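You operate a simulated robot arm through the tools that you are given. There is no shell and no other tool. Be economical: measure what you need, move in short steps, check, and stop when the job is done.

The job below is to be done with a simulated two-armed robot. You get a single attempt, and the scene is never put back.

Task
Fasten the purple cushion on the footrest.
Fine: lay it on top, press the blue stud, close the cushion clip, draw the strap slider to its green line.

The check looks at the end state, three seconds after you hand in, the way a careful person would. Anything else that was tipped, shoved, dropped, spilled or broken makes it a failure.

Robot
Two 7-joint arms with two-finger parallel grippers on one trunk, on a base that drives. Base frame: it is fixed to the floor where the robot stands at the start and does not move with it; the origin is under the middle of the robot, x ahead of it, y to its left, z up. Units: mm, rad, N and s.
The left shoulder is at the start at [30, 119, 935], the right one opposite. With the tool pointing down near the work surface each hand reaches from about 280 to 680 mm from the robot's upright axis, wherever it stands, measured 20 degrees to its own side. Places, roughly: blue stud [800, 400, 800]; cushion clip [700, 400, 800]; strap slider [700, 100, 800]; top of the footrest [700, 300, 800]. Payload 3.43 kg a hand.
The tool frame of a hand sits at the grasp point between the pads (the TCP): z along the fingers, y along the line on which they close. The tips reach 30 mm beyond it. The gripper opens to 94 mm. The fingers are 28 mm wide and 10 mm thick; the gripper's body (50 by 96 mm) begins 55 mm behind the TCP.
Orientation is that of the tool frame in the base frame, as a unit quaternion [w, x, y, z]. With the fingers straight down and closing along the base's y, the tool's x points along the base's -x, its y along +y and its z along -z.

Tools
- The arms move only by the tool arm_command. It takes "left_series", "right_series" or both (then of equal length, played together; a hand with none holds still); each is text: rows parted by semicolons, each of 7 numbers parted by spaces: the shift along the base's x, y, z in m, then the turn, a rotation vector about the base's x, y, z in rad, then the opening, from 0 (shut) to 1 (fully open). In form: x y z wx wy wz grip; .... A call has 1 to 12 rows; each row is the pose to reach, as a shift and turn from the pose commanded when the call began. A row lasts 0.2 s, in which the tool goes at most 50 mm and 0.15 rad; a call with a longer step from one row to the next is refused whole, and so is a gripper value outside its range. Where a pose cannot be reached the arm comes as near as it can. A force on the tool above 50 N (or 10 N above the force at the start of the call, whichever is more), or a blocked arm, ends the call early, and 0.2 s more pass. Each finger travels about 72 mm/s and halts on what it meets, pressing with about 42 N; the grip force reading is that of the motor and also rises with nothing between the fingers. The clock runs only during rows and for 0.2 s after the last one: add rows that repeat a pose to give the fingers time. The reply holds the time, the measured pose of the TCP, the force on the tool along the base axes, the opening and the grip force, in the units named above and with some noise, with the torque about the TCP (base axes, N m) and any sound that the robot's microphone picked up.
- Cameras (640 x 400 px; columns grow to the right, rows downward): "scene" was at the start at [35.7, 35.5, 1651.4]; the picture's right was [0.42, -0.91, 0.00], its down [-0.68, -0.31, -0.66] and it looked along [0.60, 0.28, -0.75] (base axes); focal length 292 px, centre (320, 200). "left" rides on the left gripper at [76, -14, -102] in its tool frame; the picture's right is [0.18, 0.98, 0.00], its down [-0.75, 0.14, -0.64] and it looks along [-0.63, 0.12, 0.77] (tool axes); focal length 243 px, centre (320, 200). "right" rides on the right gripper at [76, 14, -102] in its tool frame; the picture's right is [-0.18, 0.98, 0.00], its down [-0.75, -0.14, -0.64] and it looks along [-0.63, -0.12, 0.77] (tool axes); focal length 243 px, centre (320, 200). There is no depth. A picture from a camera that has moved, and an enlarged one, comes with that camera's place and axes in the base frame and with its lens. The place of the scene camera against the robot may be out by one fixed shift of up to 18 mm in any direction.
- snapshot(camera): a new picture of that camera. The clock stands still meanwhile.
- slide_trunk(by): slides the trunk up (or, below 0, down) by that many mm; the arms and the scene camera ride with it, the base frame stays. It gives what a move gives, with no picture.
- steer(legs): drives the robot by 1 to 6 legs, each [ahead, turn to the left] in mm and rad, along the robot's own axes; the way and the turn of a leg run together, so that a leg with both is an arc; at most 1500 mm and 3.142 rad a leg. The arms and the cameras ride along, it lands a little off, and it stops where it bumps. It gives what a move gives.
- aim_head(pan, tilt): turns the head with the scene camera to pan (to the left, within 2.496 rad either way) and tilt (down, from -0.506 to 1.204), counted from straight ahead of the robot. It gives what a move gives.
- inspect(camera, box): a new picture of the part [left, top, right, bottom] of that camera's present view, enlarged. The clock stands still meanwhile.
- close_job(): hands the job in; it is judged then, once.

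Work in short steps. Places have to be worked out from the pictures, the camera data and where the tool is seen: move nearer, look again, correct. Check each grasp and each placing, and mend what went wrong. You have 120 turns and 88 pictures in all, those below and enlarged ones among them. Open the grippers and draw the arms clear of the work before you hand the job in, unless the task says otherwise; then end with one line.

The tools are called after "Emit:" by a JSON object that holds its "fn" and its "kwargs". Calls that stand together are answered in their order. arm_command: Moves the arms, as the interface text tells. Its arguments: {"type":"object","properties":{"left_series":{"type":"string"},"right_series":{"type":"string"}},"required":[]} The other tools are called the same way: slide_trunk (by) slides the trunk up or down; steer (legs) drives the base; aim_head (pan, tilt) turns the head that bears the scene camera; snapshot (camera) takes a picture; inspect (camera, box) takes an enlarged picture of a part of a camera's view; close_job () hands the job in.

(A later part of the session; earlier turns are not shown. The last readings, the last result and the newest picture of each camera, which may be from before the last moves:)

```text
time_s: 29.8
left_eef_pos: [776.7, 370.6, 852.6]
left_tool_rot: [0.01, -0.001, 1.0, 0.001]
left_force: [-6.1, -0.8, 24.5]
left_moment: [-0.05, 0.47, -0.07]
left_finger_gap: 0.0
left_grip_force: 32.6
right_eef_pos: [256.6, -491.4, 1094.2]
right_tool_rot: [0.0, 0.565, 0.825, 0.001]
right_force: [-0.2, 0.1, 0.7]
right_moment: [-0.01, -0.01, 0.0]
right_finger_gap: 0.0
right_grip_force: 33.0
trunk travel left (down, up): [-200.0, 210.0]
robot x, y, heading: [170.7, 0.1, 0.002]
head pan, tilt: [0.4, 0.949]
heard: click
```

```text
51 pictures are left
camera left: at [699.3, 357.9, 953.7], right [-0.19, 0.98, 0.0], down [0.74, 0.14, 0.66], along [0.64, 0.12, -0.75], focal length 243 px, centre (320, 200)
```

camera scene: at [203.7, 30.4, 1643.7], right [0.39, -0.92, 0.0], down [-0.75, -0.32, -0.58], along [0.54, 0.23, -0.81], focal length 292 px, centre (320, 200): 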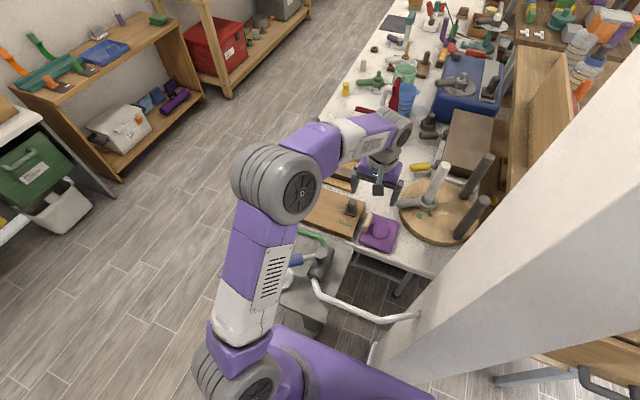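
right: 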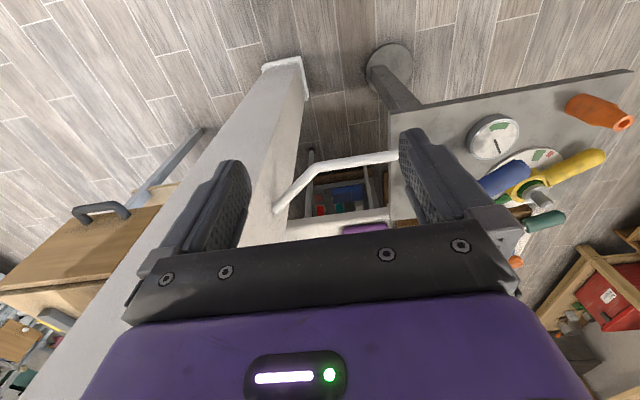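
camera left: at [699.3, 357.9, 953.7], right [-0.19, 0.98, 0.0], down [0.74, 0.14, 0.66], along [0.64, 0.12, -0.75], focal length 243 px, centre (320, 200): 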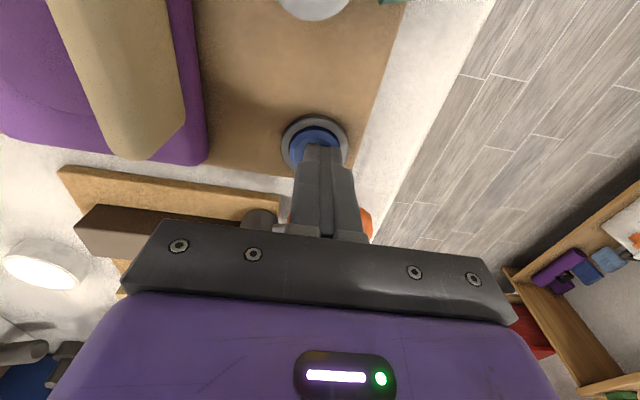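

A click was heard with 24 N: the stud went down. I rise and check that it stays depressed.

Emit:
{"fn": "arm_command", "kwargs": {"left_series": "0 0 0.02 0 0 0 0;0 0 0.06 0 0 0 0;0 0 0.1 0 0 0 0;0 0 0.1 0 0 0 0"}}

Emit:
{"fn": "inspect", "kwargs": {"camera": "scene", "box": [255, 165, 335, 215]}}

Emit:
{"fn": "snapshot", "kwargs": {"camera": "left"}}

```text
time_s: 30.8
left_eef_pos: [776.2, 371.1, 947.6]
left_tool_rot: [0.005, -0.001, 1.0, -0.001]
left_force: [0.0, -0.2, 0.9]
left_moment: [-0.01, 0.02, 0.0]
left_finger_gap: 0.0
left_grip_force: 33.1
right_eef_pos: [257.5, -490.6, 1093.9]
right_tool_rot: [0.0, 0.564, 0.825, 0.0]
right_force: [0.5, -0.6, -0.1]
right_moment: [0.02, 0.0, 0.01]
right_finger_gap: 0.2
right_grip_force: 32.9
trunk travel left (down, up): [-200.0, 210.0]
robot x, y, heading: [171.6, -0.8, 0.003]
head pan, tilt: [0.4, 0.949]
```

```text
8.00 times, centred on (295, 190) of scene
camera zoom: at [203.3, 31.2, 1643.7], right [0.39, -0.92, 0.0], down [-0.75, -0.32, -0.58], along [0.54, 0.23, -0.81], focal length 2338 px, centre (520, 280)
```

zoom: 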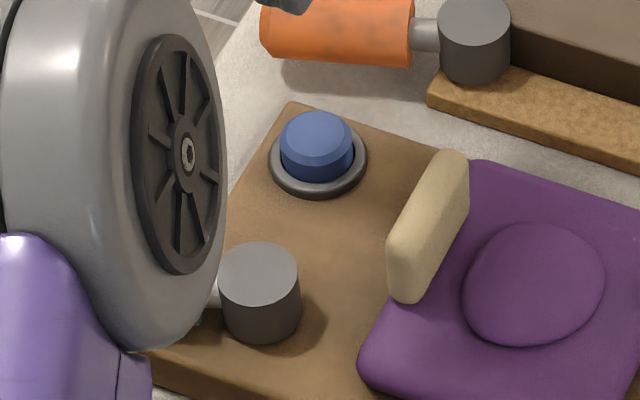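

```text
49 pictures are left
camera left: at [699.4, 358.8, 1050.0], right [-0.19, 0.98, 0.0], down [0.75, 0.14, 0.65], along [0.64, 0.12, -0.76], focal length 243 px, centre (320, 200)
```

left: 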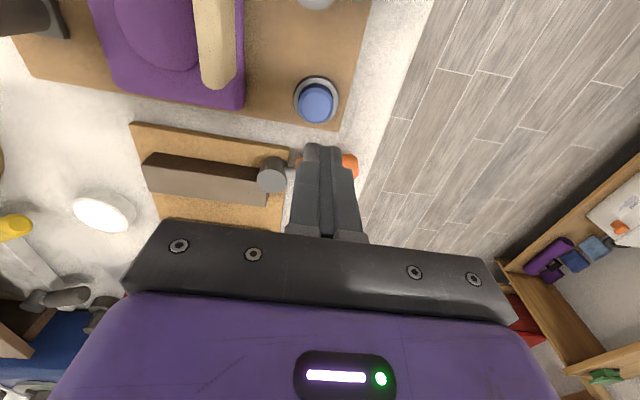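

The stud sprang back after its click, so it looks momentary. The clip handle now points from pivot [691, 355] toward about [663, 438], top near z 837. I move the closed fingers to the -x side of the handle, high, and look.

Emit:
{"fn": "arm_command", "kwargs": {"left_series": "-0.04 0.015 0 0 0 0 0;-0.08 0.03 0 0 0 0 0;-0.12 0.04 0 0 0 0 0;-0.15 0.05 0 0 0 0 0;-0.155 0.052 -0.03 0 0 0 0;-0.155 0.052 -0.04 0 0 0 0;-0.155 0.052 -0.04 0 0 0 0"}}

Emit:
{"fn": "snapshot", "kwargs": {"camera": "left"}}

Emit:
{"fn": "snapshot", "kwargs": {"camera": "scene"}}

```text
time_s: 32.4
left_eef_pos: [622.0, 421.1, 907.9]
left_tool_rot: [0.005, -0.001, 1.0, 0.0]
left_force: [0.3, -0.3, 0.0]
left_moment: [0.02, -0.03, 0.0]
left_finger_gap: 0.0
left_grip_force: 33.1
right_eef_pos: [260.0, -491.0, 1094.3]
right_tool_rot: [0.0, 0.564, 0.826, 0.0]
right_force: [-0.4, -0.3, 0.3]
right_moment: [0.0, -0.01, -0.02]
right_finger_gap: 0.1
right_grip_force: 32.7
trunk travel left (down, up): [-200.0, 210.0]
robot x, y, heading: [174.1, -3.2, 0.001]
head pan, tilt: [0.4, 0.949]
```

```text
48 pictures are left
camera left: at [544.8, 407.7, 1009.7], right [-0.19, 0.98, 0.0], down [0.75, 0.14, 0.65], along [0.64, 0.12, -0.76], focal length 243 px, centre (320, 200)
```

left: 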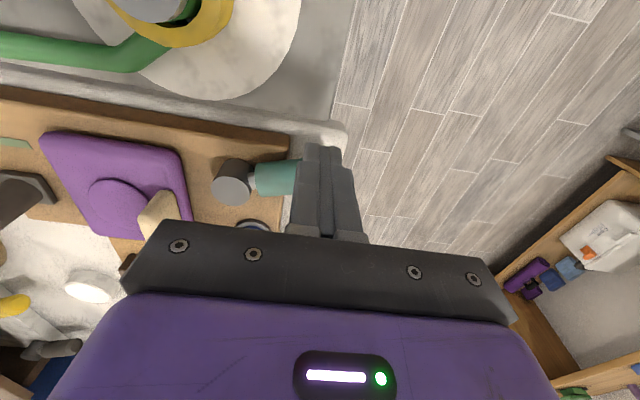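

```text
47 pictures are left
camera scene: at [203.3, 31.2, 1643.7], right [0.39, -0.92, 0.0], down [-0.75, -0.32, -0.58], along [0.54, 0.23, -0.81], focal length 292 px, centre (320, 200)
```

scene: 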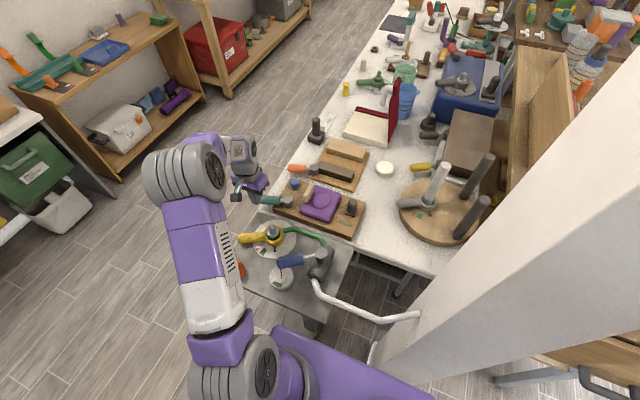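

Handle axis is near x≈671 at this y, so the fingers (front at x≈636) are clear. I go down beside it and creep toward +x.

Emit:
{"fn": "arm_command", "kwargs": {"left_series": "0 0 -0.02 0 0 0 0;0 0 -0.04 0 0 0 0;0 0 -0.06 0 0 0 0;0.005 0 -0.06 0 0 0 0;0.01 0 -0.06 0 0 0 0;0.014 0 -0.06 0 0 0 0;0.014 0 -0.06 0 0 0 0"}}

Emit:
{"fn": "snapshot", "kwargs": {"camera": "left"}}

```text
time_s: 34.0
left_eef_pos: [630.3, 421.7, 850.4]
left_tool_rot: [0.004, 0.0, 1.0, 0.0]
left_force: [-22.7, -1.6, 31.4]
left_moment: [-0.09, 1.08, -0.13]
left_finger_gap: 0.0
left_grip_force: 32.8
right_eef_pos: [255.1, -493.0, 1094.0]
right_tool_rot: [0.0, 0.564, 0.826, 0.001]
right_force: [-0.6, -0.5, -1.0]
right_moment: [-0.03, -0.01, -0.05]
right_finger_gap: 0.0
right_grip_force: 33.1
trunk travel left (down, up): [-200.0, 210.0]
robot x, y, heading: [171.2, -0.2, -0.001]
head pan, tilt: [0.4, 0.949]
```

```text
46 pictures are left
camera left: at [553.8, 408.6, 952.4], right [-0.19, 0.98, 0.0], down [0.75, 0.14, 0.65], along [0.64, 0.12, -0.76], focal length 243 px, centre (320, 200)
```

left: 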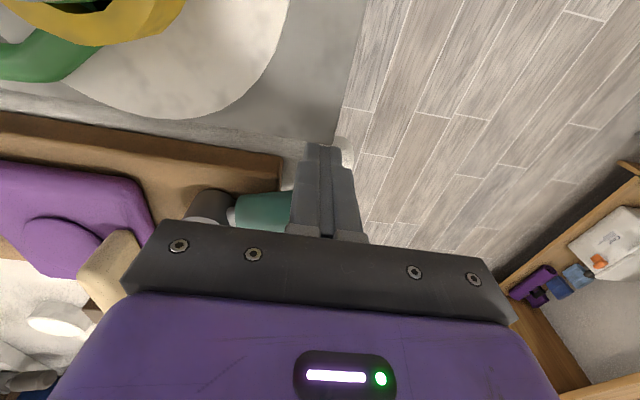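

The force is mainly upward (31 N): the tips rest on the bench/table edge under them. I rise 6 mm to free them and check the readings.

Emit:
{"fn": "arm_command", "kwargs": {"left_series": "-0.004 0 0.003 0 0 0 0;-0.004 0 0.008 0 0 0 0;-0.004 0 0.008 0 0 0 0"}}

Emit:
{"fn": "inspect", "kwargs": {"camera": "scene", "box": [220, 170, 330, 250]}}

Emit:
{"fn": "inspect", "kwargs": {"camera": "left", "box": [140, 80, 380, 240]}}

```text
time_s: 34.8
left_eef_pos: [632.0, 423.2, 854.1]
left_tool_rot: [0.006, 0.0, 1.0, -0.001]
left_force: [-0.1, 1.0, -0.6]
left_moment: [-0.02, 0.01, -0.01]
left_finger_gap: 0.2
left_grip_force: 33.3
right_eef_pos: [258.7, -491.1, 1092.9]
right_tool_rot: [0.0, 0.564, 0.826, 0.0]
right_force: [-0.2, -0.6, 0.4]
right_moment: [-0.02, 0.01, 0.03]
right_finger_gap: 0.0
right_grip_force: 33.3
trunk travel left (down, up): [-200.0, 210.0]
robot x, y, heading: [172.4, 2.7, -0.001]
head pan, tilt: [0.4, 0.949]
```

```text
5.00 times, centred on (275, 210) of scene
camera zoom: at [202.9, 31.1, 1643.6], right [0.39, -0.92, 0.0], down [-0.75, -0.32, -0.58], along [0.54, 0.23, -0.81], focal length 1461 px, centre (545, 150)
```

zoom: 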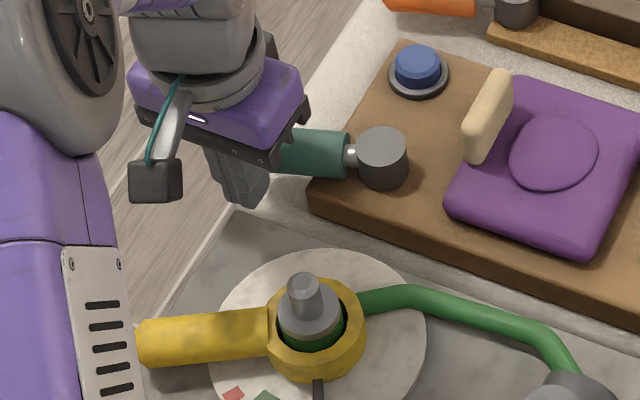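

```text
2.50 times, centred on (260, 160) of left
camera zoom: at [554.7, 409.0, 955.9], right [-0.18, 0.98, 0.0], down [0.75, 0.14, 0.65], along [0.64, 0.12, -0.76], focal length 606 px, centre (470, 300)
```

zoom: 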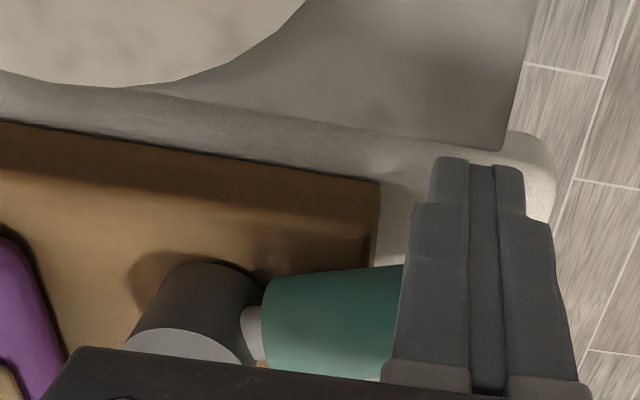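

The thing touched was the metal table's corner (its top is near z≈820, ending at x≈620). I move 9 mm toward +x past it, then lower 12 mm beside the handle.

Emit:
{"fn": "arm_command", "kwargs": {"left_series": "0.005 0 0 0 0 0 0;0.009 0 0 0 0 0 0;0.009 0 -0.006 0 0 0 0;0.009 0 -0.013 0 0 0 0;0.009 0 -0.013 0 0 0 0"}}

```text
time_s: 36.0
left_eef_pos: [642.4, 422.0, 843.0]
left_tool_rot: [0.006, -0.001, 1.0, 0.0]
left_force: [-0.4, -0.4, 0.2]
left_moment: [-0.01, -0.01, 0.01]
left_finger_gap: 0.1
left_grip_force: 33.5
right_eef_pos: [258.8, -489.9, 1094.1]
right_tool_rot: [0.0, 0.564, 0.826, 0.0]
right_force: [-0.3, 0.0, 0.6]
right_moment: [0.0, 0.03, 0.01]
right_finger_gap: 0.0
right_grip_force: 33.1
trunk travel left (down, up): [-200.0, 210.0]
robot x, y, heading: [174.8, -1.4, -0.002]
head pan, tilt: [0.4, 0.949]
```

Free now, with tips at ≈813. I push +x in small steps.

Emit:
{"fn": "arm_command", "kwargs": {"left_series": "0.004 0 0 0 0 0 0;0.008 0 0 0 0 0 0;0.012 0 0 0 0 0 0"}}

Emit:
{"fn": "arm_command", "kwargs": {"left_series": "0.003 0 0 0 0 0 0;0.006 0 0 0 0 0 0"}}

```text
time_s: 36.8
left_eef_pos: [651.8, 423.5, 842.2]
left_tool_rot: [0.005, -0.001, 1.0, 0.0]
left_force: [-3.8, 1.6, 0.2]
left_moment: [0.01, 0.02, 0.02]
left_finger_gap: 0.0
left_grip_force: 33.3
right_eef_pos: [258.3, -490.9, 1094.5]
right_tool_rot: [0.0, 0.564, 0.826, 0.0]
right_force: [0.0, 0.3, 0.4]
right_moment: [0.03, 0.02, -0.01]
right_finger_gap: 0.2
right_grip_force: 33.2
trunk travel left (down, up): [-200.0, 210.0]
robot x, y, heading: [170.8, -5.9, 0.005]
head pan, tilt: [0.4, 0.949]
```

```text
time_s: 37.4
left_eef_pos: [659.5, 422.3, 842.4]
left_tool_rot: [0.004, -0.001, 1.0, 0.0]
left_force: [-1.7, 1.3, 0.7]
left_moment: [0.01, 0.05, 0.0]
left_finger_gap: 0.0
left_grip_force: 33.3
right_eef_pos: [258.2, -490.3, 1093.8]
right_tool_rot: [0.0, 0.565, 0.825, 0.0]
right_force: [-1.1, -0.8, 0.9]
right_moment: [0.02, 0.02, 0.05]
right_finger_gap: 0.4
right_grip_force: 32.8
trunk travel left (down, up): [-200.0, 210.0]
robot x, y, heading: [170.7, -1.8, -0.002]
head pan, tilt: [0.4, 0.949]
```

Contact of only 2–4 N while moving: the handle seems to turn this way. I verify by picture.

Emit:
{"fn": "inspect", "kwargs": {"camera": "scene", "box": [220, 170, 330, 250]}}

```text
5.00 times, centred on (275, 210) of scene
camera zoom: at [202.7, 31.2, 1643.7], right [0.39, -0.92, 0.0], down [-0.75, -0.32, -0.58], along [0.54, 0.23, -0.81], focal length 1461 px, centre (545, 150)
```

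zoom: 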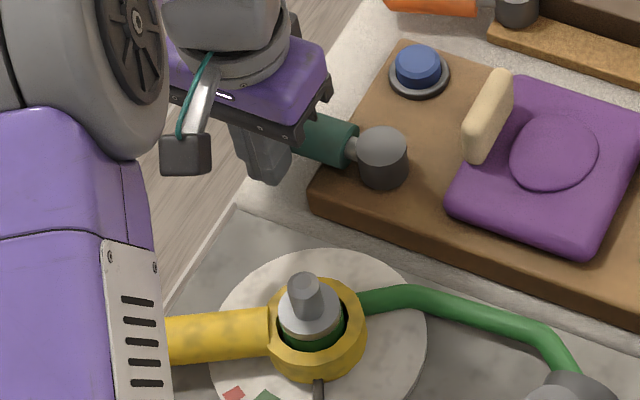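

It turns clockwise. I continue along an arc about the pivot, in short steps, watching force and sound.

Emit:
{"fn": "arm_command", "kwargs": {"left_series": "0.006 0.002 0 0 0 0 0;0.012 0.004 0 0 0 0 0;0.018 0.006 0 0 0 0 0;0.024 0.0075 0 0 0 0 0"}}

Emit:
{"fn": "arm_command", "kwargs": {"left_series": "0.007 0 0 0 0 0 0;0.014 0 0 0 0 0 0;0.02 -0.001 0 0 0 0 0"}}

Emit:
{"fn": "inspect", "kwargs": {"camera": "scene", "box": [220, 170, 330, 250]}}

```text
time_s: 38.4
left_eef_pos: [682.9, 429.2, 842.8]
left_tool_rot: [0.005, 0.0, 1.0, -0.001]
left_force: [-2.1, -1.2, 0.2]
left_moment: [-0.01, 0.05, -0.04]
left_finger_gap: 0.0
left_grip_force: 33.3
right_eef_pos: [259.2, -490.9, 1094.3]
right_tool_rot: [0.0, 0.564, 0.826, 0.0]
right_force: [0.6, -0.2, -0.9]
right_moment: [-0.01, 0.0, 0.0]
right_finger_gap: 0.0
right_grip_force: 33.0
trunk travel left (down, up): [-200.0, 210.0]
robot x, y, heading: [168.4, -3.8, 0.002]
head pan, tilt: [0.4, 0.949]
```

```text
time_s: 39.2
left_eef_pos: [702.5, 429.4, 844.0]
left_tool_rot: [0.005, -0.001, 1.0, -0.001]
left_force: [-2.3, 0.9, 1.9]
left_moment: [-0.04, 0.02, 0.01]
left_finger_gap: 0.0
left_grip_force: 32.4
right_eef_pos: [257.7, -490.0, 1093.6]
right_tool_rot: [0.0, 0.564, 0.826, 0.0]
right_force: [0.3, -0.5, -0.2]
right_moment: [0.01, -0.03, 0.03]
right_finger_gap: 0.1
right_grip_force: 32.5
trunk travel left (down, up): [-200.0, 210.0]
robot x, y, heading: [169.9, 1.5, 0.003]
head pan, tilt: [0.4, 0.949]
```

```text
5.00 times, centred on (275, 210) of scene
camera zoom: at [202.7, 31.0, 1643.7], right [0.39, -0.92, 0.0], down [-0.75, -0.32, -0.58], along [0.54, 0.23, -0.81], focal length 1461 px, centre (545, 150)
```

zoom: 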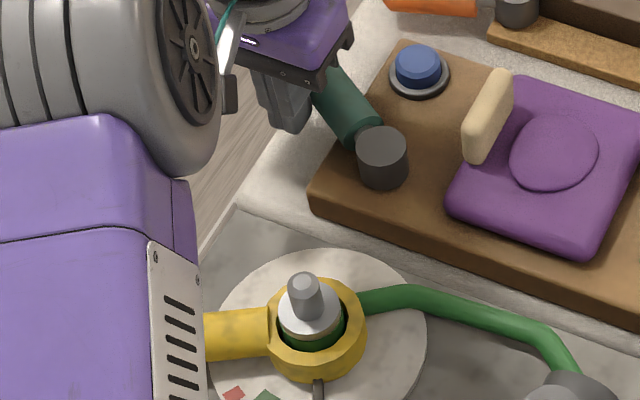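

Turning freely. I continue to about 45°, then 30°, where it might approach the stud.

Emit:
{"fn": "arm_command", "kwargs": {"left_series": "0.006 -0.001 0 0 0 0 0;0.012 -0.003 0 0 0 0 0;0.019 -0.006 0 0 0 0 0"}}

Emit:
{"fn": "arm_command", "kwargs": {"left_series": "0.005 -0.003 0 0 0 0 0;0.01 -0.006 0 0 0 0 0"}}

Emit:
{"fn": "inspect", "kwargs": {"camera": "scene", "box": [240, 160, 350, 240]}}

```text
time_s: 39.9
left_eef_pos: [706.0, 432.1, 840.0]
left_tool_rot: [-0.009, -0.003, 1.0, 0.002]
left_force: [-17.5, 0.7, 11.8]
left_moment: [-0.11, 0.1, -0.13]
left_finger_gap: 0.0
left_grip_force: 32.6
right_eef_pos: [258.7, -490.5, 1093.1]
right_tool_rot: [0.0, 0.563, 0.827, 0.001]
right_force: [1.1, -0.2, -0.1]
right_moment: [0.0, 0.03, 0.02]
right_finger_gap: 0.3
right_grip_force: 33.1
trunk travel left (down, up): [-200.0, 210.0]
robot x, y, heading: [170.6, 1.5, 0.01]
head pan, tilt: [0.4, 0.949]
stopped in row 3 (left hand): the force on the tool passed its limit at 53 N (the readings are from after the stop); the commanded pose is now the measured one
```

```text
time_s: 40.5
left_eef_pos: [706.4, 432.0, 839.2]
left_tool_rot: [-0.02, -0.008, 1.0, 0.007]
left_force: [-19.1, 3.4, 11.3]
left_moment: [-0.06, 0.09, -0.12]
left_finger_gap: 0.1
left_grip_force: 33.0
right_eef_pos: [257.0, -492.3, 1092.6]
right_tool_rot: [0.0, 0.564, 0.826, 0.001]
right_force: [0.9, -0.5, -0.9]
right_moment: [-0.01, 0.02, 0.01]
right_finger_gap: 0.0
right_grip_force: 33.0
trunk travel left (down, up): [-200.0, 210.0]
robot x, y, heading: [169.7, -1.5, 0.011]
head pan, tilt: [0.4, 0.949]
stopped in row 2 (left hand): the force on the tool passed its limit at 51 N (the readings are from after the stop); the commanded pose is now the measured one
```

```text
5.00 times, centred on (295, 200) of scene
camera zoom: at [199.4, 29.6, 1643.8], right [0.4, -0.92, 0.0], down [-0.75, -0.32, -0.58], along [0.54, 0.23, -0.81], focal length 1461 px, centre (445, 200)
```

zoom: 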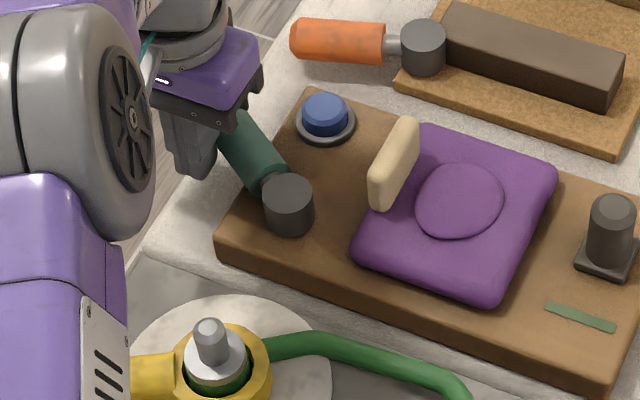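

Blocked at about 55° heading with 50 N, no click. I back off and look at the clip from above.

Emit:
{"fn": "arm_command", "kwargs": {"left_series": "-0.01 0.002 0 0 0 0 0;-0.02 0.004 0.01 0 0 0 0;-0.03 0.005 0.05 0 0 0 0;-0.03 0.005 0.09 0 0 0 0;-0.03 -0.02 0.12 0 0 0 0;-0.03 -0.02 0.12 0 0 0 0"}}

Emit:
{"fn": "snapshot", "kwargs": {"camera": "left"}}

Emit:
{"fn": "inspect", "kwargs": {"camera": "scene", "box": [240, 150, 400, 260]}}

```text
time_s: 41.9
left_eef_pos: [680.2, 412.8, 958.4]
left_tool_rot: [-0.017, -0.007, 1.0, 0.004]
left_force: [-0.1, 0.3, -0.4]
left_moment: [-0.05, -0.01, -0.01]
left_finger_gap: 0.0
left_grip_force: 32.8
right_eef_pos: [258.6, -489.1, 1094.0]
right_tool_rot: [0.001, 0.564, 0.826, 0.001]
right_force: [0.3, -0.8, 0.1]
right_moment: [-0.04, 0.0, -0.02]
right_finger_gap: 0.1
right_grip_force: 32.7
trunk travel left (down, up): [-200.0, 210.0]
robot x, y, heading: [170.2, -2.5, 0.003]
head pan, tilt: [0.4, 0.949]
```

```text
40 pictures are left
camera left: at [608.4, 397.7, 1063.0], right [-0.2, 0.98, 0.02], down [0.77, 0.15, 0.62], along [0.6, 0.13, -0.79], focal length 243 px, centre (320, 200)
```

left: 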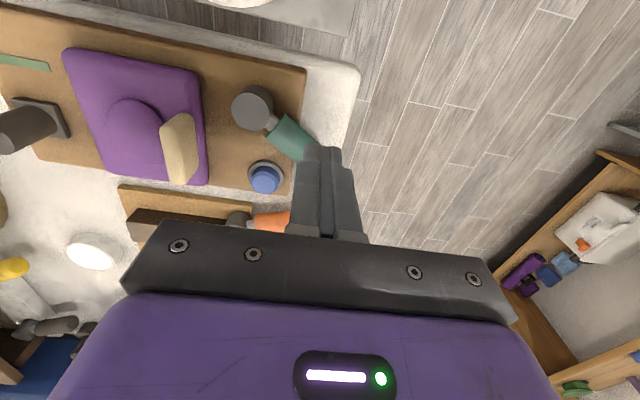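

```text
3.64 times, centred on (320, 205) of scene
camera zoom: at [202.0, 32.5, 1643.6], right [0.39, -0.92, 0.0], down [-0.75, -0.32, -0.58], along [0.53, 0.23, -0.81], focal length 1063 px, centre (320, 182)
```

zoom: 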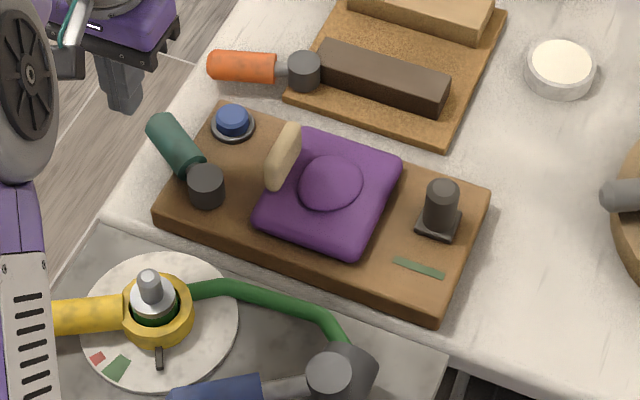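

The handle stops hard at about 58° heading (turned ~50° from its start). To know whether this end is the closed one, I probe whether the start position was the other limit: I go to the handle's +x side.

Emit:
{"fn": "arm_command", "kwargs": {"left_series": "0.03 0 0 0.03 0.01 0 0;0.06 0 0 0.03 0.01 0 0;0.084 -0.001 0 0.03 0.01 0 0;0.084 -0.001 -0.04 0.03 0.01 0 0;0.084 -0.001 -0.075 0.03 0.01 0 0;0.084 -0.001 -0.075 0.03 0.01 0 0"}}

Emit:
{"fn": "inspect", "kwargs": {"camera": "scene", "box": [240, 150, 350, 230]}}

Emit:
{"fn": "snapshot", "kwargs": {"camera": "left"}}

```text
time_s: 43.3
left_eef_pos: [761.5, 410.6, 885.2]
left_tool_rot: [-0.021, -0.007, 1.0, 0.019]
left_force: [0.1, -1.3, 0.8]
left_moment: [0.01, 0.03, 0.01]
left_finger_gap: 0.3
left_grip_force: 32.3
right_eef_pos: [257.1, -491.1, 1094.4]
right_tool_rot: [0.0, 0.564, 0.826, 0.0]
right_force: [0.1, -0.3, 0.5]
right_moment: [0.0, -0.01, 0.01]
right_finger_gap: 0.1
right_grip_force: 32.8
trunk travel left (down, up): [-200.0, 210.0]
robot x, y, heading: [171.4, -0.9, 0.003]
head pan, tilt: [0.4, 0.949]
```

```text
5.00 times, centred on (295, 190) of scene
camera zoom: at [201.2, 31.4, 1643.7], right [0.39, -0.92, 0.0], down [-0.75, -0.32, -0.58], along [0.54, 0.23, -0.81], focal length 1461 px, centre (445, 250)
```

zoom: 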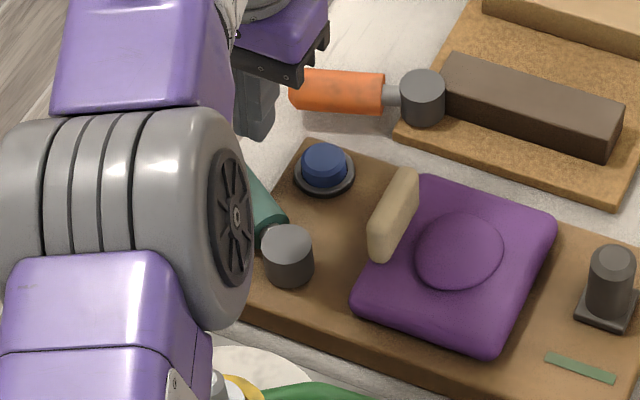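

```text
37 pictures are left
camera left: at [691.1, 391.4, 990.7], right [-0.2, 0.98, 0.05], down [0.78, 0.13, 0.61], along [0.6, 0.16, -0.79], focal length 243 px, centre (320, 200)
```

left: 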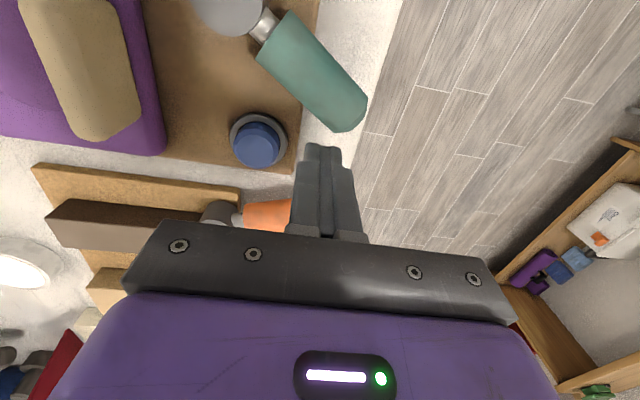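

Tool is slightly tilted; I correct the tilt and lower beside the handle's +x side, a touch further out.

Emit:
{"fn": "arm_command", "kwargs": {"left_series": "0.004 0 0 -0.038 -0.042 -0.014 0;0.006 0 -0.02 -0.038 -0.042 -0.014 0;0.006 0 -0.04 -0.038 -0.042 -0.014 0;0.006 0 -0.04 -0.038 -0.042 -0.014 0"}}

Emit:
{"fn": "arm_command", "kwargs": {"left_series": "-0.005 0.004 0 0 0 0 0;-0.01 0.008 0 0 0 0 0;-0.016 0.012 0 0 0 0 0;-0.022 0.016 0 0 0 0 0;-0.028 0.019 0 0 0 0 0"}}

```text
time_s: 44.3
left_eef_pos: [770.1, 407.3, 842.2]
left_tool_rot: [-0.001, 0.001, 1.0, 0.001]
left_force: [0.5, 0.0, 0.1]
left_moment: [0.01, -0.02, 0.01]
left_finger_gap: 0.0
left_grip_force: 33.4
right_eef_pos: [257.9, -490.1, 1093.0]
right_tool_rot: [0.0, 0.564, 0.826, 0.0]
right_force: [0.2, 0.0, -0.4]
right_moment: [0.03, 0.0, -0.01]
right_finger_gap: 0.0
right_grip_force: 32.7
trunk travel left (down, up): [-200.0, 210.0]
robot x, y, heading: [172.1, 0.3, 0.005]
head pan, tilt: [0.4, 0.949]
```

```text
time_s: 45.5
left_eef_pos: [740.7, 428.9, 842.1]
left_tool_rot: [-0.001, 0.0, 1.0, 0.001]
left_force: [-1.2, 0.7, -0.5]
left_moment: [-0.04, -0.01, -0.02]
left_finger_gap: 0.1
left_grip_force: 33.4
right_eef_pos: [256.4, -490.9, 1093.8]
right_tool_rot: [0.0, 0.564, 0.826, 0.0]
right_force: [0.1, -0.3, 0.6]
right_moment: [0.01, 0.01, -0.02]
right_finger_gap: 0.0
right_grip_force: 33.0
trunk travel left (down, up): [-200.0, 210.0]
robot x, y, heading: [171.6, -0.2, 0.007]
head pan, tilt: [0.4, 0.949]
```

Little force; I continue counter-clockwise toward the start angle and a bit beyond.

Emit:
{"fn": "arm_command", "kwargs": {"left_series": "-0.008 0.004 0 0 0 0 0;-0.017 0.008 0 0 0 0 0;-0.026 0.011 0 0 0 0 0;-0.035 0.013 0 0 0 0 0;-0.044 0.014 0 0 0 0 0"}}

Emit:
{"fn": "arm_command", "kwargs": {"left_series": "-0.004 0 0 0 0 0 0;-0.008 0 0 0 0 0 0;-0.012 0 0 0 0 0 0"}}

Emit:
{"fn": "inspect", "kwargs": {"camera": "scene", "box": [220, 160, 330, 240]}}

```text
time_s: 46.7
left_eef_pos: [696.6, 444.1, 842.5]
left_tool_rot: [0.0, 0.0, 1.0, 0.0]
left_force: [2.5, -1.3, 1.1]
left_moment: [-0.02, -0.02, 0.03]
left_finger_gap: 0.0
left_grip_force: 33.3
right_eef_pos: [258.4, -490.3, 1093.5]
right_tool_rot: [0.0, 0.564, 0.826, 0.0]
right_force: [-0.2, -0.3, -0.8]
right_moment: [0.01, 0.02, 0.0]
right_finger_gap: 0.0
right_grip_force: 33.6
trunk travel left (down, up): [-200.0, 210.0]
robot x, y, heading: [172.8, 1.6, 0.007]
head pan, tilt: [0.4, 0.949]
```

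```text
time_s: 47.5
left_eef_pos: [694.4, 443.2, 844.1]
left_tool_rot: [0.008, 0.001, 1.0, 0.003]
left_force: [39.1, 8.1, -4.3]
left_moment: [0.17, -0.69, 0.27]
left_finger_gap: 0.0
left_grip_force: 32.8
right_eef_pos: [261.9, -490.0, 1093.4]
right_tool_rot: [-0.002, 0.564, 0.826, -0.001]
right_force: [0.9, -0.6, -0.5]
right_moment: [0.0, 0.02, -0.05]
right_finger_gap: 0.0
right_grip_force: 33.1
trunk travel left (down, up): [-200.0, 210.0]
robot x, y, heading: [170.7, 1.9, 0.003]
head pan, tilt: [0.4, 0.949]
```

```text
5.00 times, centred on (275, 200) of scene
camera zoom: at [207.8, 33.0, 1643.5], right [0.39, -0.92, 0.0], down [-0.75, -0.32, -0.58], along [0.53, 0.23, -0.82], focal length 1461 px, centre (545, 200)
```

zoom: 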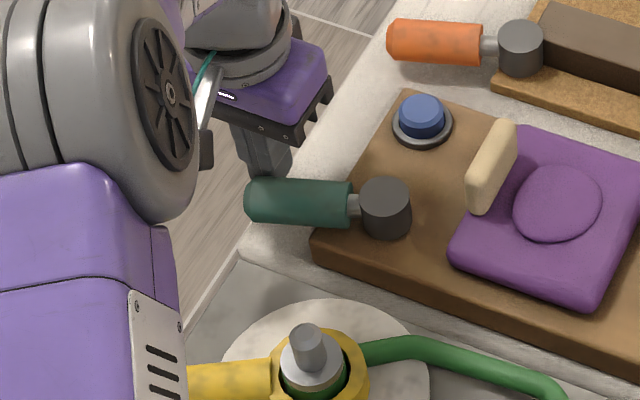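

The start angle was the counter-clockwise limit, so the ~58° end is the closed one. I lift, go around to the -x side again, and push it closed.

Emit:
{"fn": "arm_command", "kwargs": {"left_series": "0.01 0 0 -0.006 0 -0.016 0;0.01 0 0.03 -0.006 0 -0.016 0;0.01 0 0.07 -0.006 0 -0.016 0;-0.02 -0.01 0.08 -0.006 0 -0.016 0;-0.053 -0.022 0.08 -0.006 0 -0.016 0;-0.053 -0.022 0.04 -0.006 0 -0.016 0;-0.053 -0.022 0.0 -0.006 0 -0.016 0;-0.053 -0.022 0.0 -0.006 0 -0.016 0"}}

```text
time_s: 49.4
left_eef_pos: [631.1, 419.9, 849.7]
left_tool_rot: [0.004, 0.008, 1.0, 0.001]
left_force: [-13.3, -6.0, 24.5]
left_moment: [-0.22, 0.75, -0.03]
left_finger_gap: 0.0
left_grip_force: 33.2
right_eef_pos: [255.7, -491.9, 1093.5]
right_tool_rot: [0.0, 0.563, 0.826, 0.0]
right_force: [0.0, -0.8, 0.8]
right_moment: [-0.01, -0.02, 0.0]
right_finger_gap: 0.0
right_grip_force: 33.4
trunk travel left (down, up): [-200.0, 210.0]
robot x, y, heading: [169.7, -0.7, 0.004]
head pan, tilt: [0.4, 0.949]
stopped in row 8 (left hand): the force on the tool passed its limit at 56 N (the readings are from after the stop); the commanded pose is now the measured one
```

The tips landed on the table corner again (base had crept back). I rise, shift +x 13 mm, and lower clear of it.

Emit:
{"fn": "arm_command", "kwargs": {"left_series": "0 0 0.005 0 0 0 0;0 0.002 0.01 0.016 0 0 0;0.006 0.003 0.01 0.016 0 0 0;0.012 0.003 0.01 0.016 0 0 0;0.012 0.003 0 0.016 0 0 0;0.012 0.003 -0.007 0.016 0 0 0"}}

```text
time_s: 50.8
left_eef_pos: [647.2, 424.1, 838.8]
left_tool_rot: [0.005, 0.008, 1.0, 0.009]
left_force: [-1.2, -0.5, -0.3]
left_moment: [0.0, 0.02, -0.01]
left_finger_gap: 0.0
left_grip_force: 32.7
right_eef_pos: [257.4, -490.5, 1094.4]
right_tool_rot: [0.0, 0.564, 0.826, 0.0]
right_force: [-0.9, -0.3, 0.4]
right_moment: [-0.01, -0.01, 0.01]
right_finger_gap: 0.0
right_grip_force: 32.8
trunk travel left (down, up): [-200.0, 210.0]
robot x, y, heading: [172.4, -1.4, 0.005]
head pan, tilt: [0.4, 0.949]
```

Clear. Now I sweep the handle along the arc toward its closed stop.

Emit:
{"fn": "arm_command", "kwargs": {"left_series": "0.008 0 0 0 0 0 0;0.016 0.001 0.002 0 0 0 0;0.024 0.003 0.003 0 0 0 0;0.032 0.005 0.004 0 0 0 0;0.04 0.006 0.004 0 0 0 0;0.048 0.006 0.004 0 0 0 0;0.054 0.006 0.004 0 0 0 0"}}

Emit:
{"fn": "arm_command", "kwargs": {"left_series": "0.003 -0.001 0 0 0 0 0;0.006 -0.002 0 0 0 0 0;0.009 -0.004 0 0 0 0 0"}}

```text
time_s: 52.4
left_eef_pos: [698.8, 433.0, 843.7]
left_tool_rot: [0.005, 0.008, 1.0, 0.009]
left_force: [-3.0, -0.4, -0.5]
left_moment: [-0.01, 0.01, -0.01]
left_finger_gap: 0.1
left_grip_force: 33.3
right_eef_pos: [258.0, -491.5, 1093.7]
right_tool_rot: [0.0, 0.564, 0.826, 0.0]
right_force: [-1.1, 1.2, 0.0]
right_moment: [0.01, 0.03, 0.03]
right_finger_gap: 0.1
right_grip_force: 33.0
trunk travel left (down, up): [-200.0, 210.0]
robot x, y, heading: [169.3, -1.6, 0.007]
head pan, tilt: [0.4, 0.949]
```

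```text
time_s: 53.2
left_eef_pos: [704.1, 430.7, 843.1]
left_tool_rot: [0.002, 0.006, 1.0, 0.01]
left_force: [-21.2, 6.7, 5.1]
left_moment: [0.03, 0.29, -0.13]
left_finger_gap: 0.0
left_grip_force: 33.0
right_eef_pos: [255.4, -489.7, 1094.5]
right_tool_rot: [0.001, 0.563, 0.826, 0.001]
right_force: [0.2, -0.2, -0.1]
right_moment: [0.02, 0.0, 0.01]
right_finger_gap: 0.0
right_grip_force: 32.9
trunk travel left (down, up): [-200.0, 210.0]
robot x, y, heading: [169.1, -0.4, 0.004]
head pan, tilt: [0.4, 0.949]
```

The lever is at its closed stop with 22 N. I withdraw, rise, and travel over toward the slider with fingers opening to ~52 mm.

Emit:
{"fn": "arm_command", "kwargs": {"left_series": "-0.008 0.002 0 0 0 0 0;-0.014 0.003 0.02 0 0 0 0;-0.014 0.003 0.06 -0.02 0.004 0.012 0;-0.014 0.003 0.1 -0.02 0.004 0.012 0;-0.01 -0.02 0.125 -0.02 0.004 0.012 0.2;0 -0.06 0.125 -0.02 0.004 0.012 0.4;0.01 -0.1 0.125 -0.02 0.004 0.012 0.55;0.02 -0.145 0.125 -0.02 0.004 0.012 0.55;0.03 -0.19 0.125 -0.02 0.004 0.012 0.55;0.035 -0.235 0.125 -0.02 0.004 0.012 0.55;0.04 -0.28 0.125 -0.02 0.004 0.012 0.55;0.04 -0.28 0.125 -0.02 0.004 0.012 0.55"}}

Emit:
{"fn": "snapshot", "kwargs": {"camera": "left"}}

Emit:
{"fn": "inspect", "kwargs": {"camera": "scene", "box": [240, 150, 400, 260]}}

```text
time_s: 55.8
left_eef_pos: [748.2, 147.7, 964.7]
left_tool_rot: [0.003, 0.001, 1.0, -0.002]
left_force: [-1.0, 0.1, -0.2]
left_moment: [-0.03, -0.02, -0.02]
left_finger_gap: 51.7
left_grip_force: 0.0
right_eef_pos: [257.8, -489.9, 1093.2]
right_tool_rot: [0.0, 0.564, 0.826, 0.0]
right_force: [0.0, 0.6, 0.7]
right_moment: [0.0, -0.02, 0.01]
right_finger_gap: 0.0
right_grip_force: 32.8
trunk travel left (down, up): [-200.0, 210.0]
robot x, y, heading: [170.8, 2.3, 0.006]
head pan, tilt: [0.4, 0.949]
```

```text
35 pictures are left
camera left: at [672.2, 136.6, 1068.3], right [-0.18, 0.98, 0.0], down [0.75, 0.14, 0.64], along [0.63, 0.11, -0.76], focal length 243 px, centre (320, 200)
```

left: 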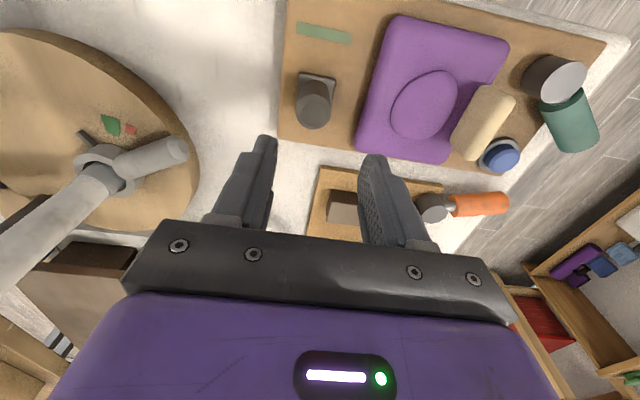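

```text
3.64 times, centred on (320, 205) of scene
camera zoom: at [201.2, 32.3, 1643.7], right [0.39, -0.92, 0.0], down [-0.75, -0.32, -0.58], along [0.53, 0.23, -0.81], focal length 1063 px, centre (320, 182)
```

zoom: 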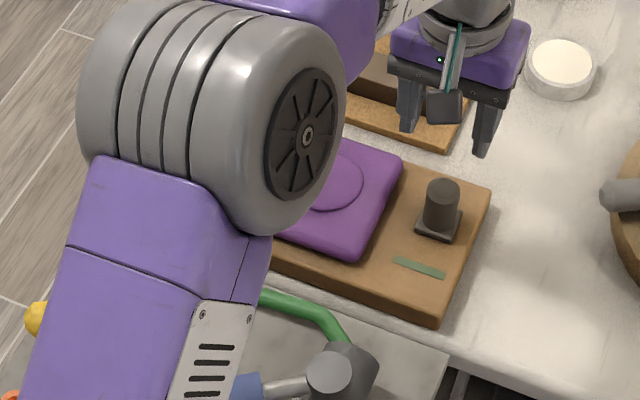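

The knob ([750, 145]) lies between the fingers. I descend over it until the tips are a little above its base.

Emit:
{"fn": "arm_command", "kwargs": {"left_series": "0.002 -0.002 -0.03 0 0 0 0.55;0.002 -0.002 -0.06 0 0 0 0.55;0.002 -0.002 -0.08 0 0 0 0.55;0.002 -0.002 -0.1 0 0 0 0.55;0.002 -0.002 -0.106 0 0 0 0.55;0.002 -0.002 -0.106 0 0 0 0.55"}}

Emit:
{"fn": "inspect", "kwargs": {"camera": "scene", "box": [300, 160, 400, 240]}}

Emit:
{"fn": "snapshot", "kwargs": {"camera": "left"}}

```text
time_s: 57.2
left_eef_pos: [751.7, 146.6, 861.8]
left_tool_rot: [0.001, 0.002, 1.0, -0.002]
left_force: [-0.8, 0.6, 0.5]
left_moment: [0.0, -0.02, -0.02]
left_finger_gap: 51.7
left_grip_force: 0.0
right_eef_pos: [257.0, -489.9, 1093.3]
right_tool_rot: [0.0, 0.564, 0.826, 0.0]
right_force: [-0.3, 0.1, -0.7]
right_moment: [-0.01, 0.0, -0.02]
right_finger_gap: 0.0
right_grip_force: 33.2
trunk travel left (down, up): [-200.0, 210.0]
robot x, y, heading: [171.7, 4.3, 0.004]
head pan, tilt: [0.4, 0.949]
```

```text
5.00 times, centred on (350, 200) of scene
camera zoom: at [201.4, 31.5, 1643.7], right [0.39, -0.92, 0.0], down [-0.75, -0.32, -0.58], along [0.53, 0.23, -0.81], focal length 1461 px, centre (170, 200)
```

zoom: 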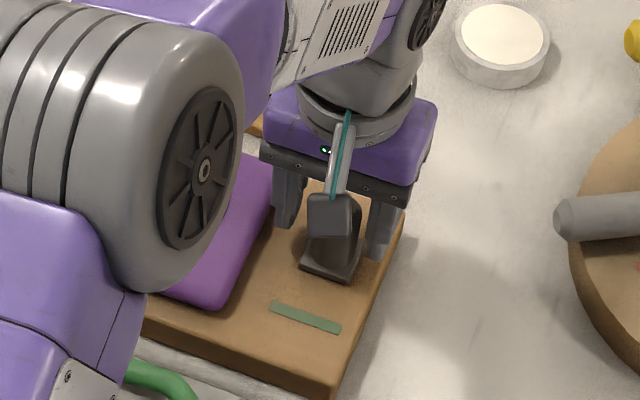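

```text
32 pictures are left
camera left: at [675.1, 133.4, 964.5], right [-0.18, 0.98, 0.0], down [0.75, 0.14, 0.64], along [0.63, 0.11, -0.76], focal length 243 px, centre (320, 200)
```

left: 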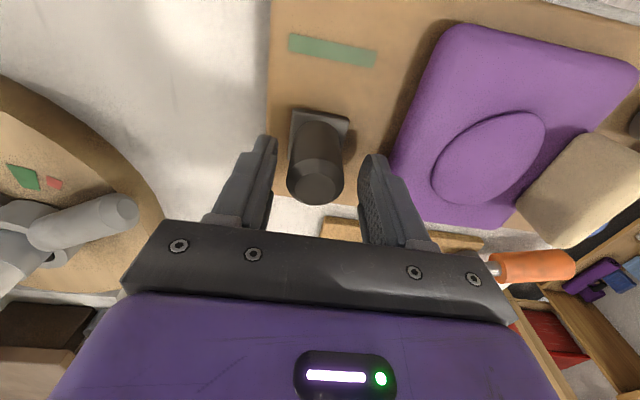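

Well placed. I close on the knob.

Emit:
{"fn": "arm_command", "kwargs": {"left_series": "0 -0.001 0 0 0 0 0.4;0 -0.001 0 0 0 0 0.3;0 -0.001 0 0 0 0 0.2;0 -0.001 0 0 0 0 0.15;0 -0.001 0 0 0 0 0.15"}}

```text
time_s: 58.4
left_eef_pos: [751.8, 142.6, 862.9]
left_tool_rot: [0.002, 0.003, 1.0, -0.001]
left_force: [-2.5, -7.6, -1.3]
left_moment: [0.06, 0.09, 0.02]
left_finger_gap: 28.2
left_grip_force: 45.0
right_eef_pos: [258.0, -491.3, 1092.5]
right_tool_rot: [-0.001, 0.564, 0.826, 0.0]
right_force: [0.0, -0.4, 0.3]
right_moment: [0.04, -0.01, -0.01]
right_finger_gap: 0.1
right_grip_force: 32.5
trunk travel left (down, up): [-200.0, 210.0]
robot x, y, heading: [167.2, 0.2, 0.001]
head pan, tilt: [0.4, 0.949]
```

Gripped at 28 mm. I draw it 30 mm toward -x slowly and check.

Emit:
{"fn": "arm_command", "kwargs": {"left_series": "-0.006 -0.002 0 0 0 0 0.15;-0.012 -0.002 0 0 0 0 0.15;-0.018 -0.002 0 0 0 0 0.15;-0.024 -0.002 0 0 0 0 0.15;-0.03 -0.002 0 0 0 0 0.15"}}

Emit:
{"fn": "inspect", "kwargs": {"camera": "left", "box": [220, 20, 420, 220]}}

Emit:
{"fn": "inspect", "kwargs": {"camera": "scene", "box": [310, 180, 390, 240]}}

```text
time_s: 59.6
left_eef_pos: [721.4, 142.4, 861.8]
left_tool_rot: [0.003, 0.002, 1.0, -0.001]
left_force: [1.8, -2.6, -8.4]
left_moment: [0.07, -1.44, 0.1]
left_finger_gap: 28.1
left_grip_force: 45.0
right_eef_pos: [258.1, -489.4, 1092.9]
right_tool_rot: [-0.001, 0.563, 0.826, 0.0]
right_force: [0.5, -0.2, 0.6]
right_moment: [0.03, -0.03, -0.02]
right_finger_gap: 0.0
right_grip_force: 32.9
trunk travel left (down, up): [-200.0, 210.0]
robot x, y, heading: [174.2, 1.0, 0.004]
head pan, tilt: [0.4, 0.949]
```

```text
2.00 times, centred on (320, 120) of left
camera zoom: at [644.7, 130.3, 965.3], right [-0.18, 0.98, 0.0], down [0.75, 0.14, 0.65], along [0.63, 0.11, -0.76], focal length 485 px, centre (320, 360)
```

zoom: 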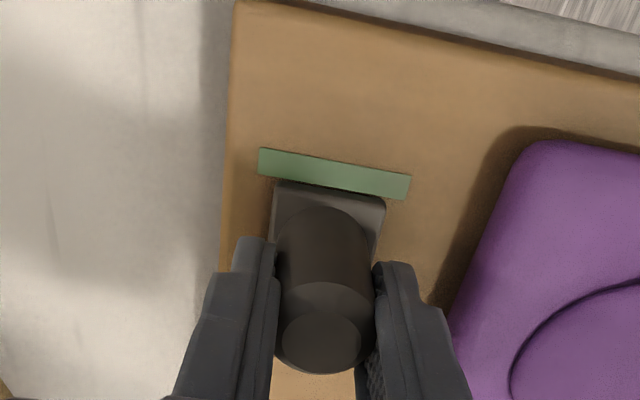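

```text
6.67 times, centred on (350, 210) of scene
camera zoom: at [202.3, 31.3, 1643.6], right [0.39, -0.92, 0.0], down [-0.75, -0.32, -0.58], along [0.53, 0.23, -0.81], focal length 1948 px, centre (120, 133)
```

zoom: 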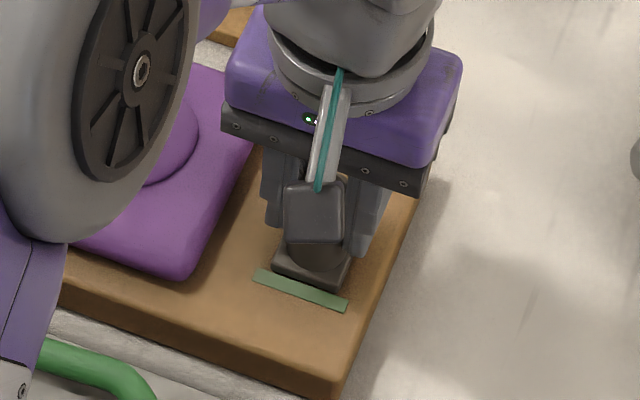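

It slides with low force; the base's front edge has reached the line. About 21.5 mm remain to centre it on the line.

Emit:
{"fn": "arm_command", "kwargs": {"left_series": "-0.006 0 0 0 0 0 0.15;-0.012 0 0 0 0 0 0.15;-0.018 0 0 0 0 0 0.15;-0.0215 0 0 0 0 0 0.15;-0.0215 0 0 0 0 0 0.15"}}

Emit:
{"fn": "inspect", "kwargs": {"camera": "left", "box": [220, 20, 420, 220]}}

Emit:
{"fn": "inspect", "kwargs": {"camera": "scene", "box": [310, 180, 390, 240]}}

```text
time_s: 60.8
left_eef_pos: [700.1, 142.5, 862.5]
left_tool_rot: [0.003, 0.002, 1.0, 0.0]
left_force: [1.9, -2.9, 9.5]
left_moment: [0.21, 0.93, 0.02]
left_finger_gap: 27.9
left_grip_force: 45.1
right_eef_pos: [257.1, -490.6, 1094.0]
right_tool_rot: [-0.001, 0.564, 0.826, 0.0]
right_force: [-0.1, -0.1, -0.5]
right_moment: [-0.01, 0.0, -0.01]
right_finger_gap: 0.1
right_grip_force: 33.0
trunk travel left (down, up): [-200.0, 210.0]
robot x, y, heading: [168.7, 1.7, 0.002]
head pan, tilt: [0.4, 0.949]
```

```text
2.00 times, centred on (320, 120) of left
camera zoom: at [622.7, 130.3, 965.2], right [-0.18, 0.98, 0.0], down [0.75, 0.14, 0.65], along [0.64, 0.11, -0.76], focal length 485 px, centre (320, 360)
```

zoom: 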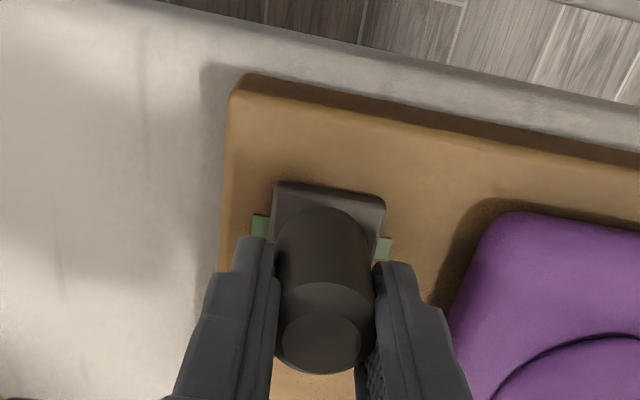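

```text
6.67 times, centred on (350, 210) of scene
camera zoom: at [200.9, 30.8, 1643.8], right [0.39, -0.92, 0.0], down [-0.75, -0.32, -0.58], along [0.54, 0.23, -0.81], focal length 1948 px, centre (120, 133)
```

zoom: 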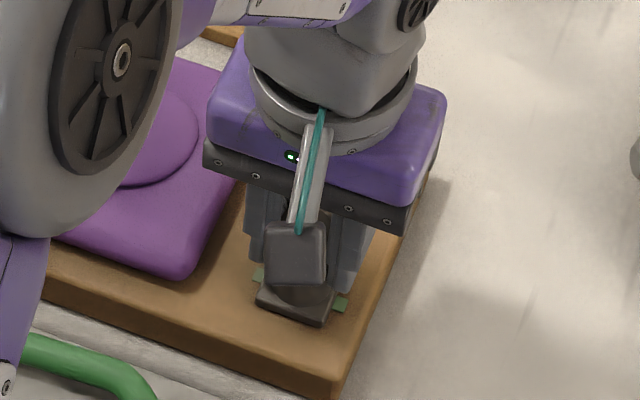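

The line's ends show on both sides of the base. I release, rise straight up and inspect.

Emit:
{"fn": "arm_command", "kwargs": {"left_series": "0 0 0 0 0 0 0.3;0 0 0 0 0 0 0.5;0 0 0 0 0 0 0.55;0 0 0.03 0 0 0 0.55;0 0 0.07 0 0 0 0.55;0 0 0.11 0 0 0 0.55;-0.01 0 0.14 0 0 0 0.55;-0.01 0 0.14 0 0 0 0.55"}}

Emit:
{"fn": "inspect", "kwargs": {"camera": "left", "box": [220, 10, 420, 150]}}

Emit:
{"fn": "inspect", "kwargs": {"camera": "scene", "box": [250, 150, 390, 240]}}

```text
time_s: 62.6
left_eef_pos: [689.6, 141.0, 1001.9]
left_tool_rot: [0.002, 0.003, 1.0, -0.002]
left_force: [0.2, -0.2, -1.2]
left_moment: [0.0, 0.01, -0.02]
left_finger_gap: 51.9
left_grip_force: 0.0
right_eef_pos: [258.7, -491.1, 1093.5]
right_tool_rot: [0.001, 0.564, 0.826, 0.001]
right_force: [-0.3, 0.4, -0.5]
right_moment: [-0.02, 0.02, 0.0]
right_finger_gap: 0.1
right_grip_force: 32.8
trunk travel left (down, up): [-200.0, 210.0]
robot x, y, heading: [168.6, 1.3, 0.004]
head pan, tilt: [0.4, 0.949]
```

```text
2.86 times, centred on (320, 80) of left
camera zoom: at [613.3, 128.3, 1104.3], right [-0.18, 0.98, 0.0], down [0.75, 0.14, 0.64], along [0.63, 0.11, -0.76], focal length 693 px, centre (320, 543)
```

zoom: 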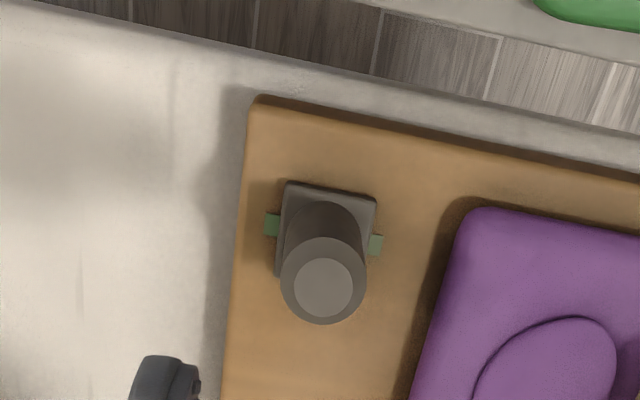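

```text
4.44 times, centred on (320, 195) of scene
camera zoom: at [201.9, 31.4, 1643.7], right [0.39, -0.92, 0.0], down [-0.75, -0.32, -0.58], along [0.53, 0.23, -0.81], focal length 1299 px, centre (320, 222)
```

zoom: 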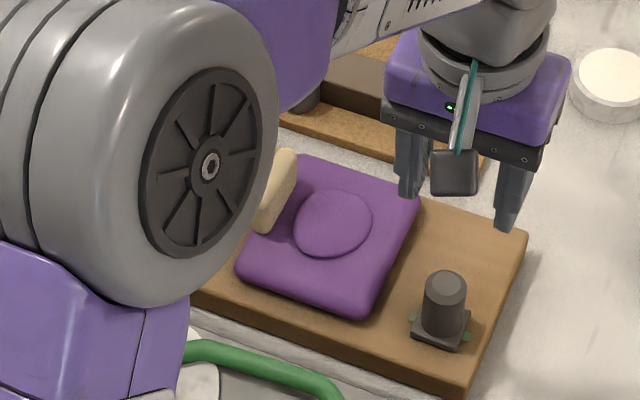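

Slider is centred on its line within ~1 mm. I raise the arm away to view the clip, stud and whole assembly.

Emit:
{"fn": "arm_command", "kwargs": {"left_series": "0 0 0.04 0 0 0 0.6;0 0 0.08 0 0 0 0.7;-0.03 0.03 0.11 0 0 0 0.8;-0.06 0.065 0.13 0 0 0 0.9;-0.09 0.1 0.15 0 0 0 1;-0.12 0.135 0.15 0 0 0 1;-0.15 0.17 0.15 0 0 0 1;-0.18 0.2 0.15 0 0 0 1;-0.2 0.23 0.15 0 0 0 1;-0.2 0.26 0.15 0 0 0 1"}}

Emit:
{"fn": "inspect", "kwargs": {"camera": "scene", "box": [220, 150, 400, 270]}}

Emit:
{"fn": "snapshot", "kwargs": {"camera": "left"}}

```text
refused: row 3 steps farther than a row can; nothing moved
```

```text
3.33 times, centred on (310, 210) of scene
camera zoom: at [201.9, 31.4, 1643.7], right [0.39, -0.92, 0.0], down [-0.75, -0.32, -0.58], along [0.53, 0.23, -0.81], focal length 974 px, centre (353, 167)
```

zoom: 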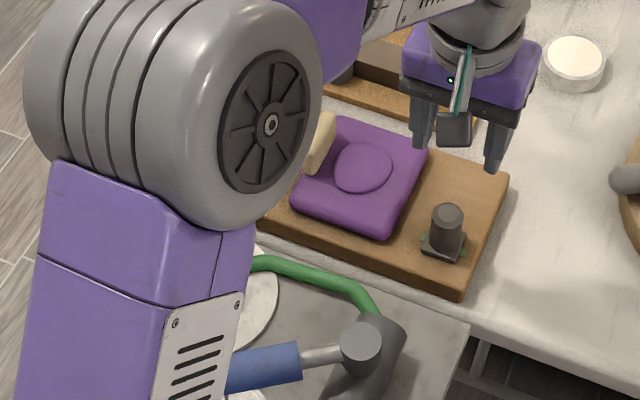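

```text
24 pictures are left
camera left: at [613.3, 128.3, 1104.3], right [-0.18, 0.98, 0.0], down [0.75, 0.14, 0.64], along [0.63, 0.11, -0.76], focal length 243 px, centre (320, 200)
```

left: 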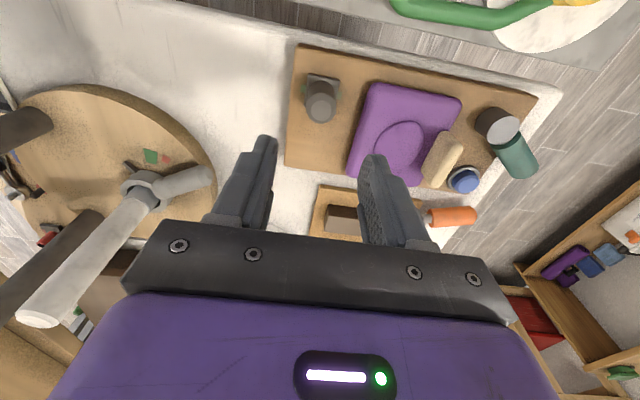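

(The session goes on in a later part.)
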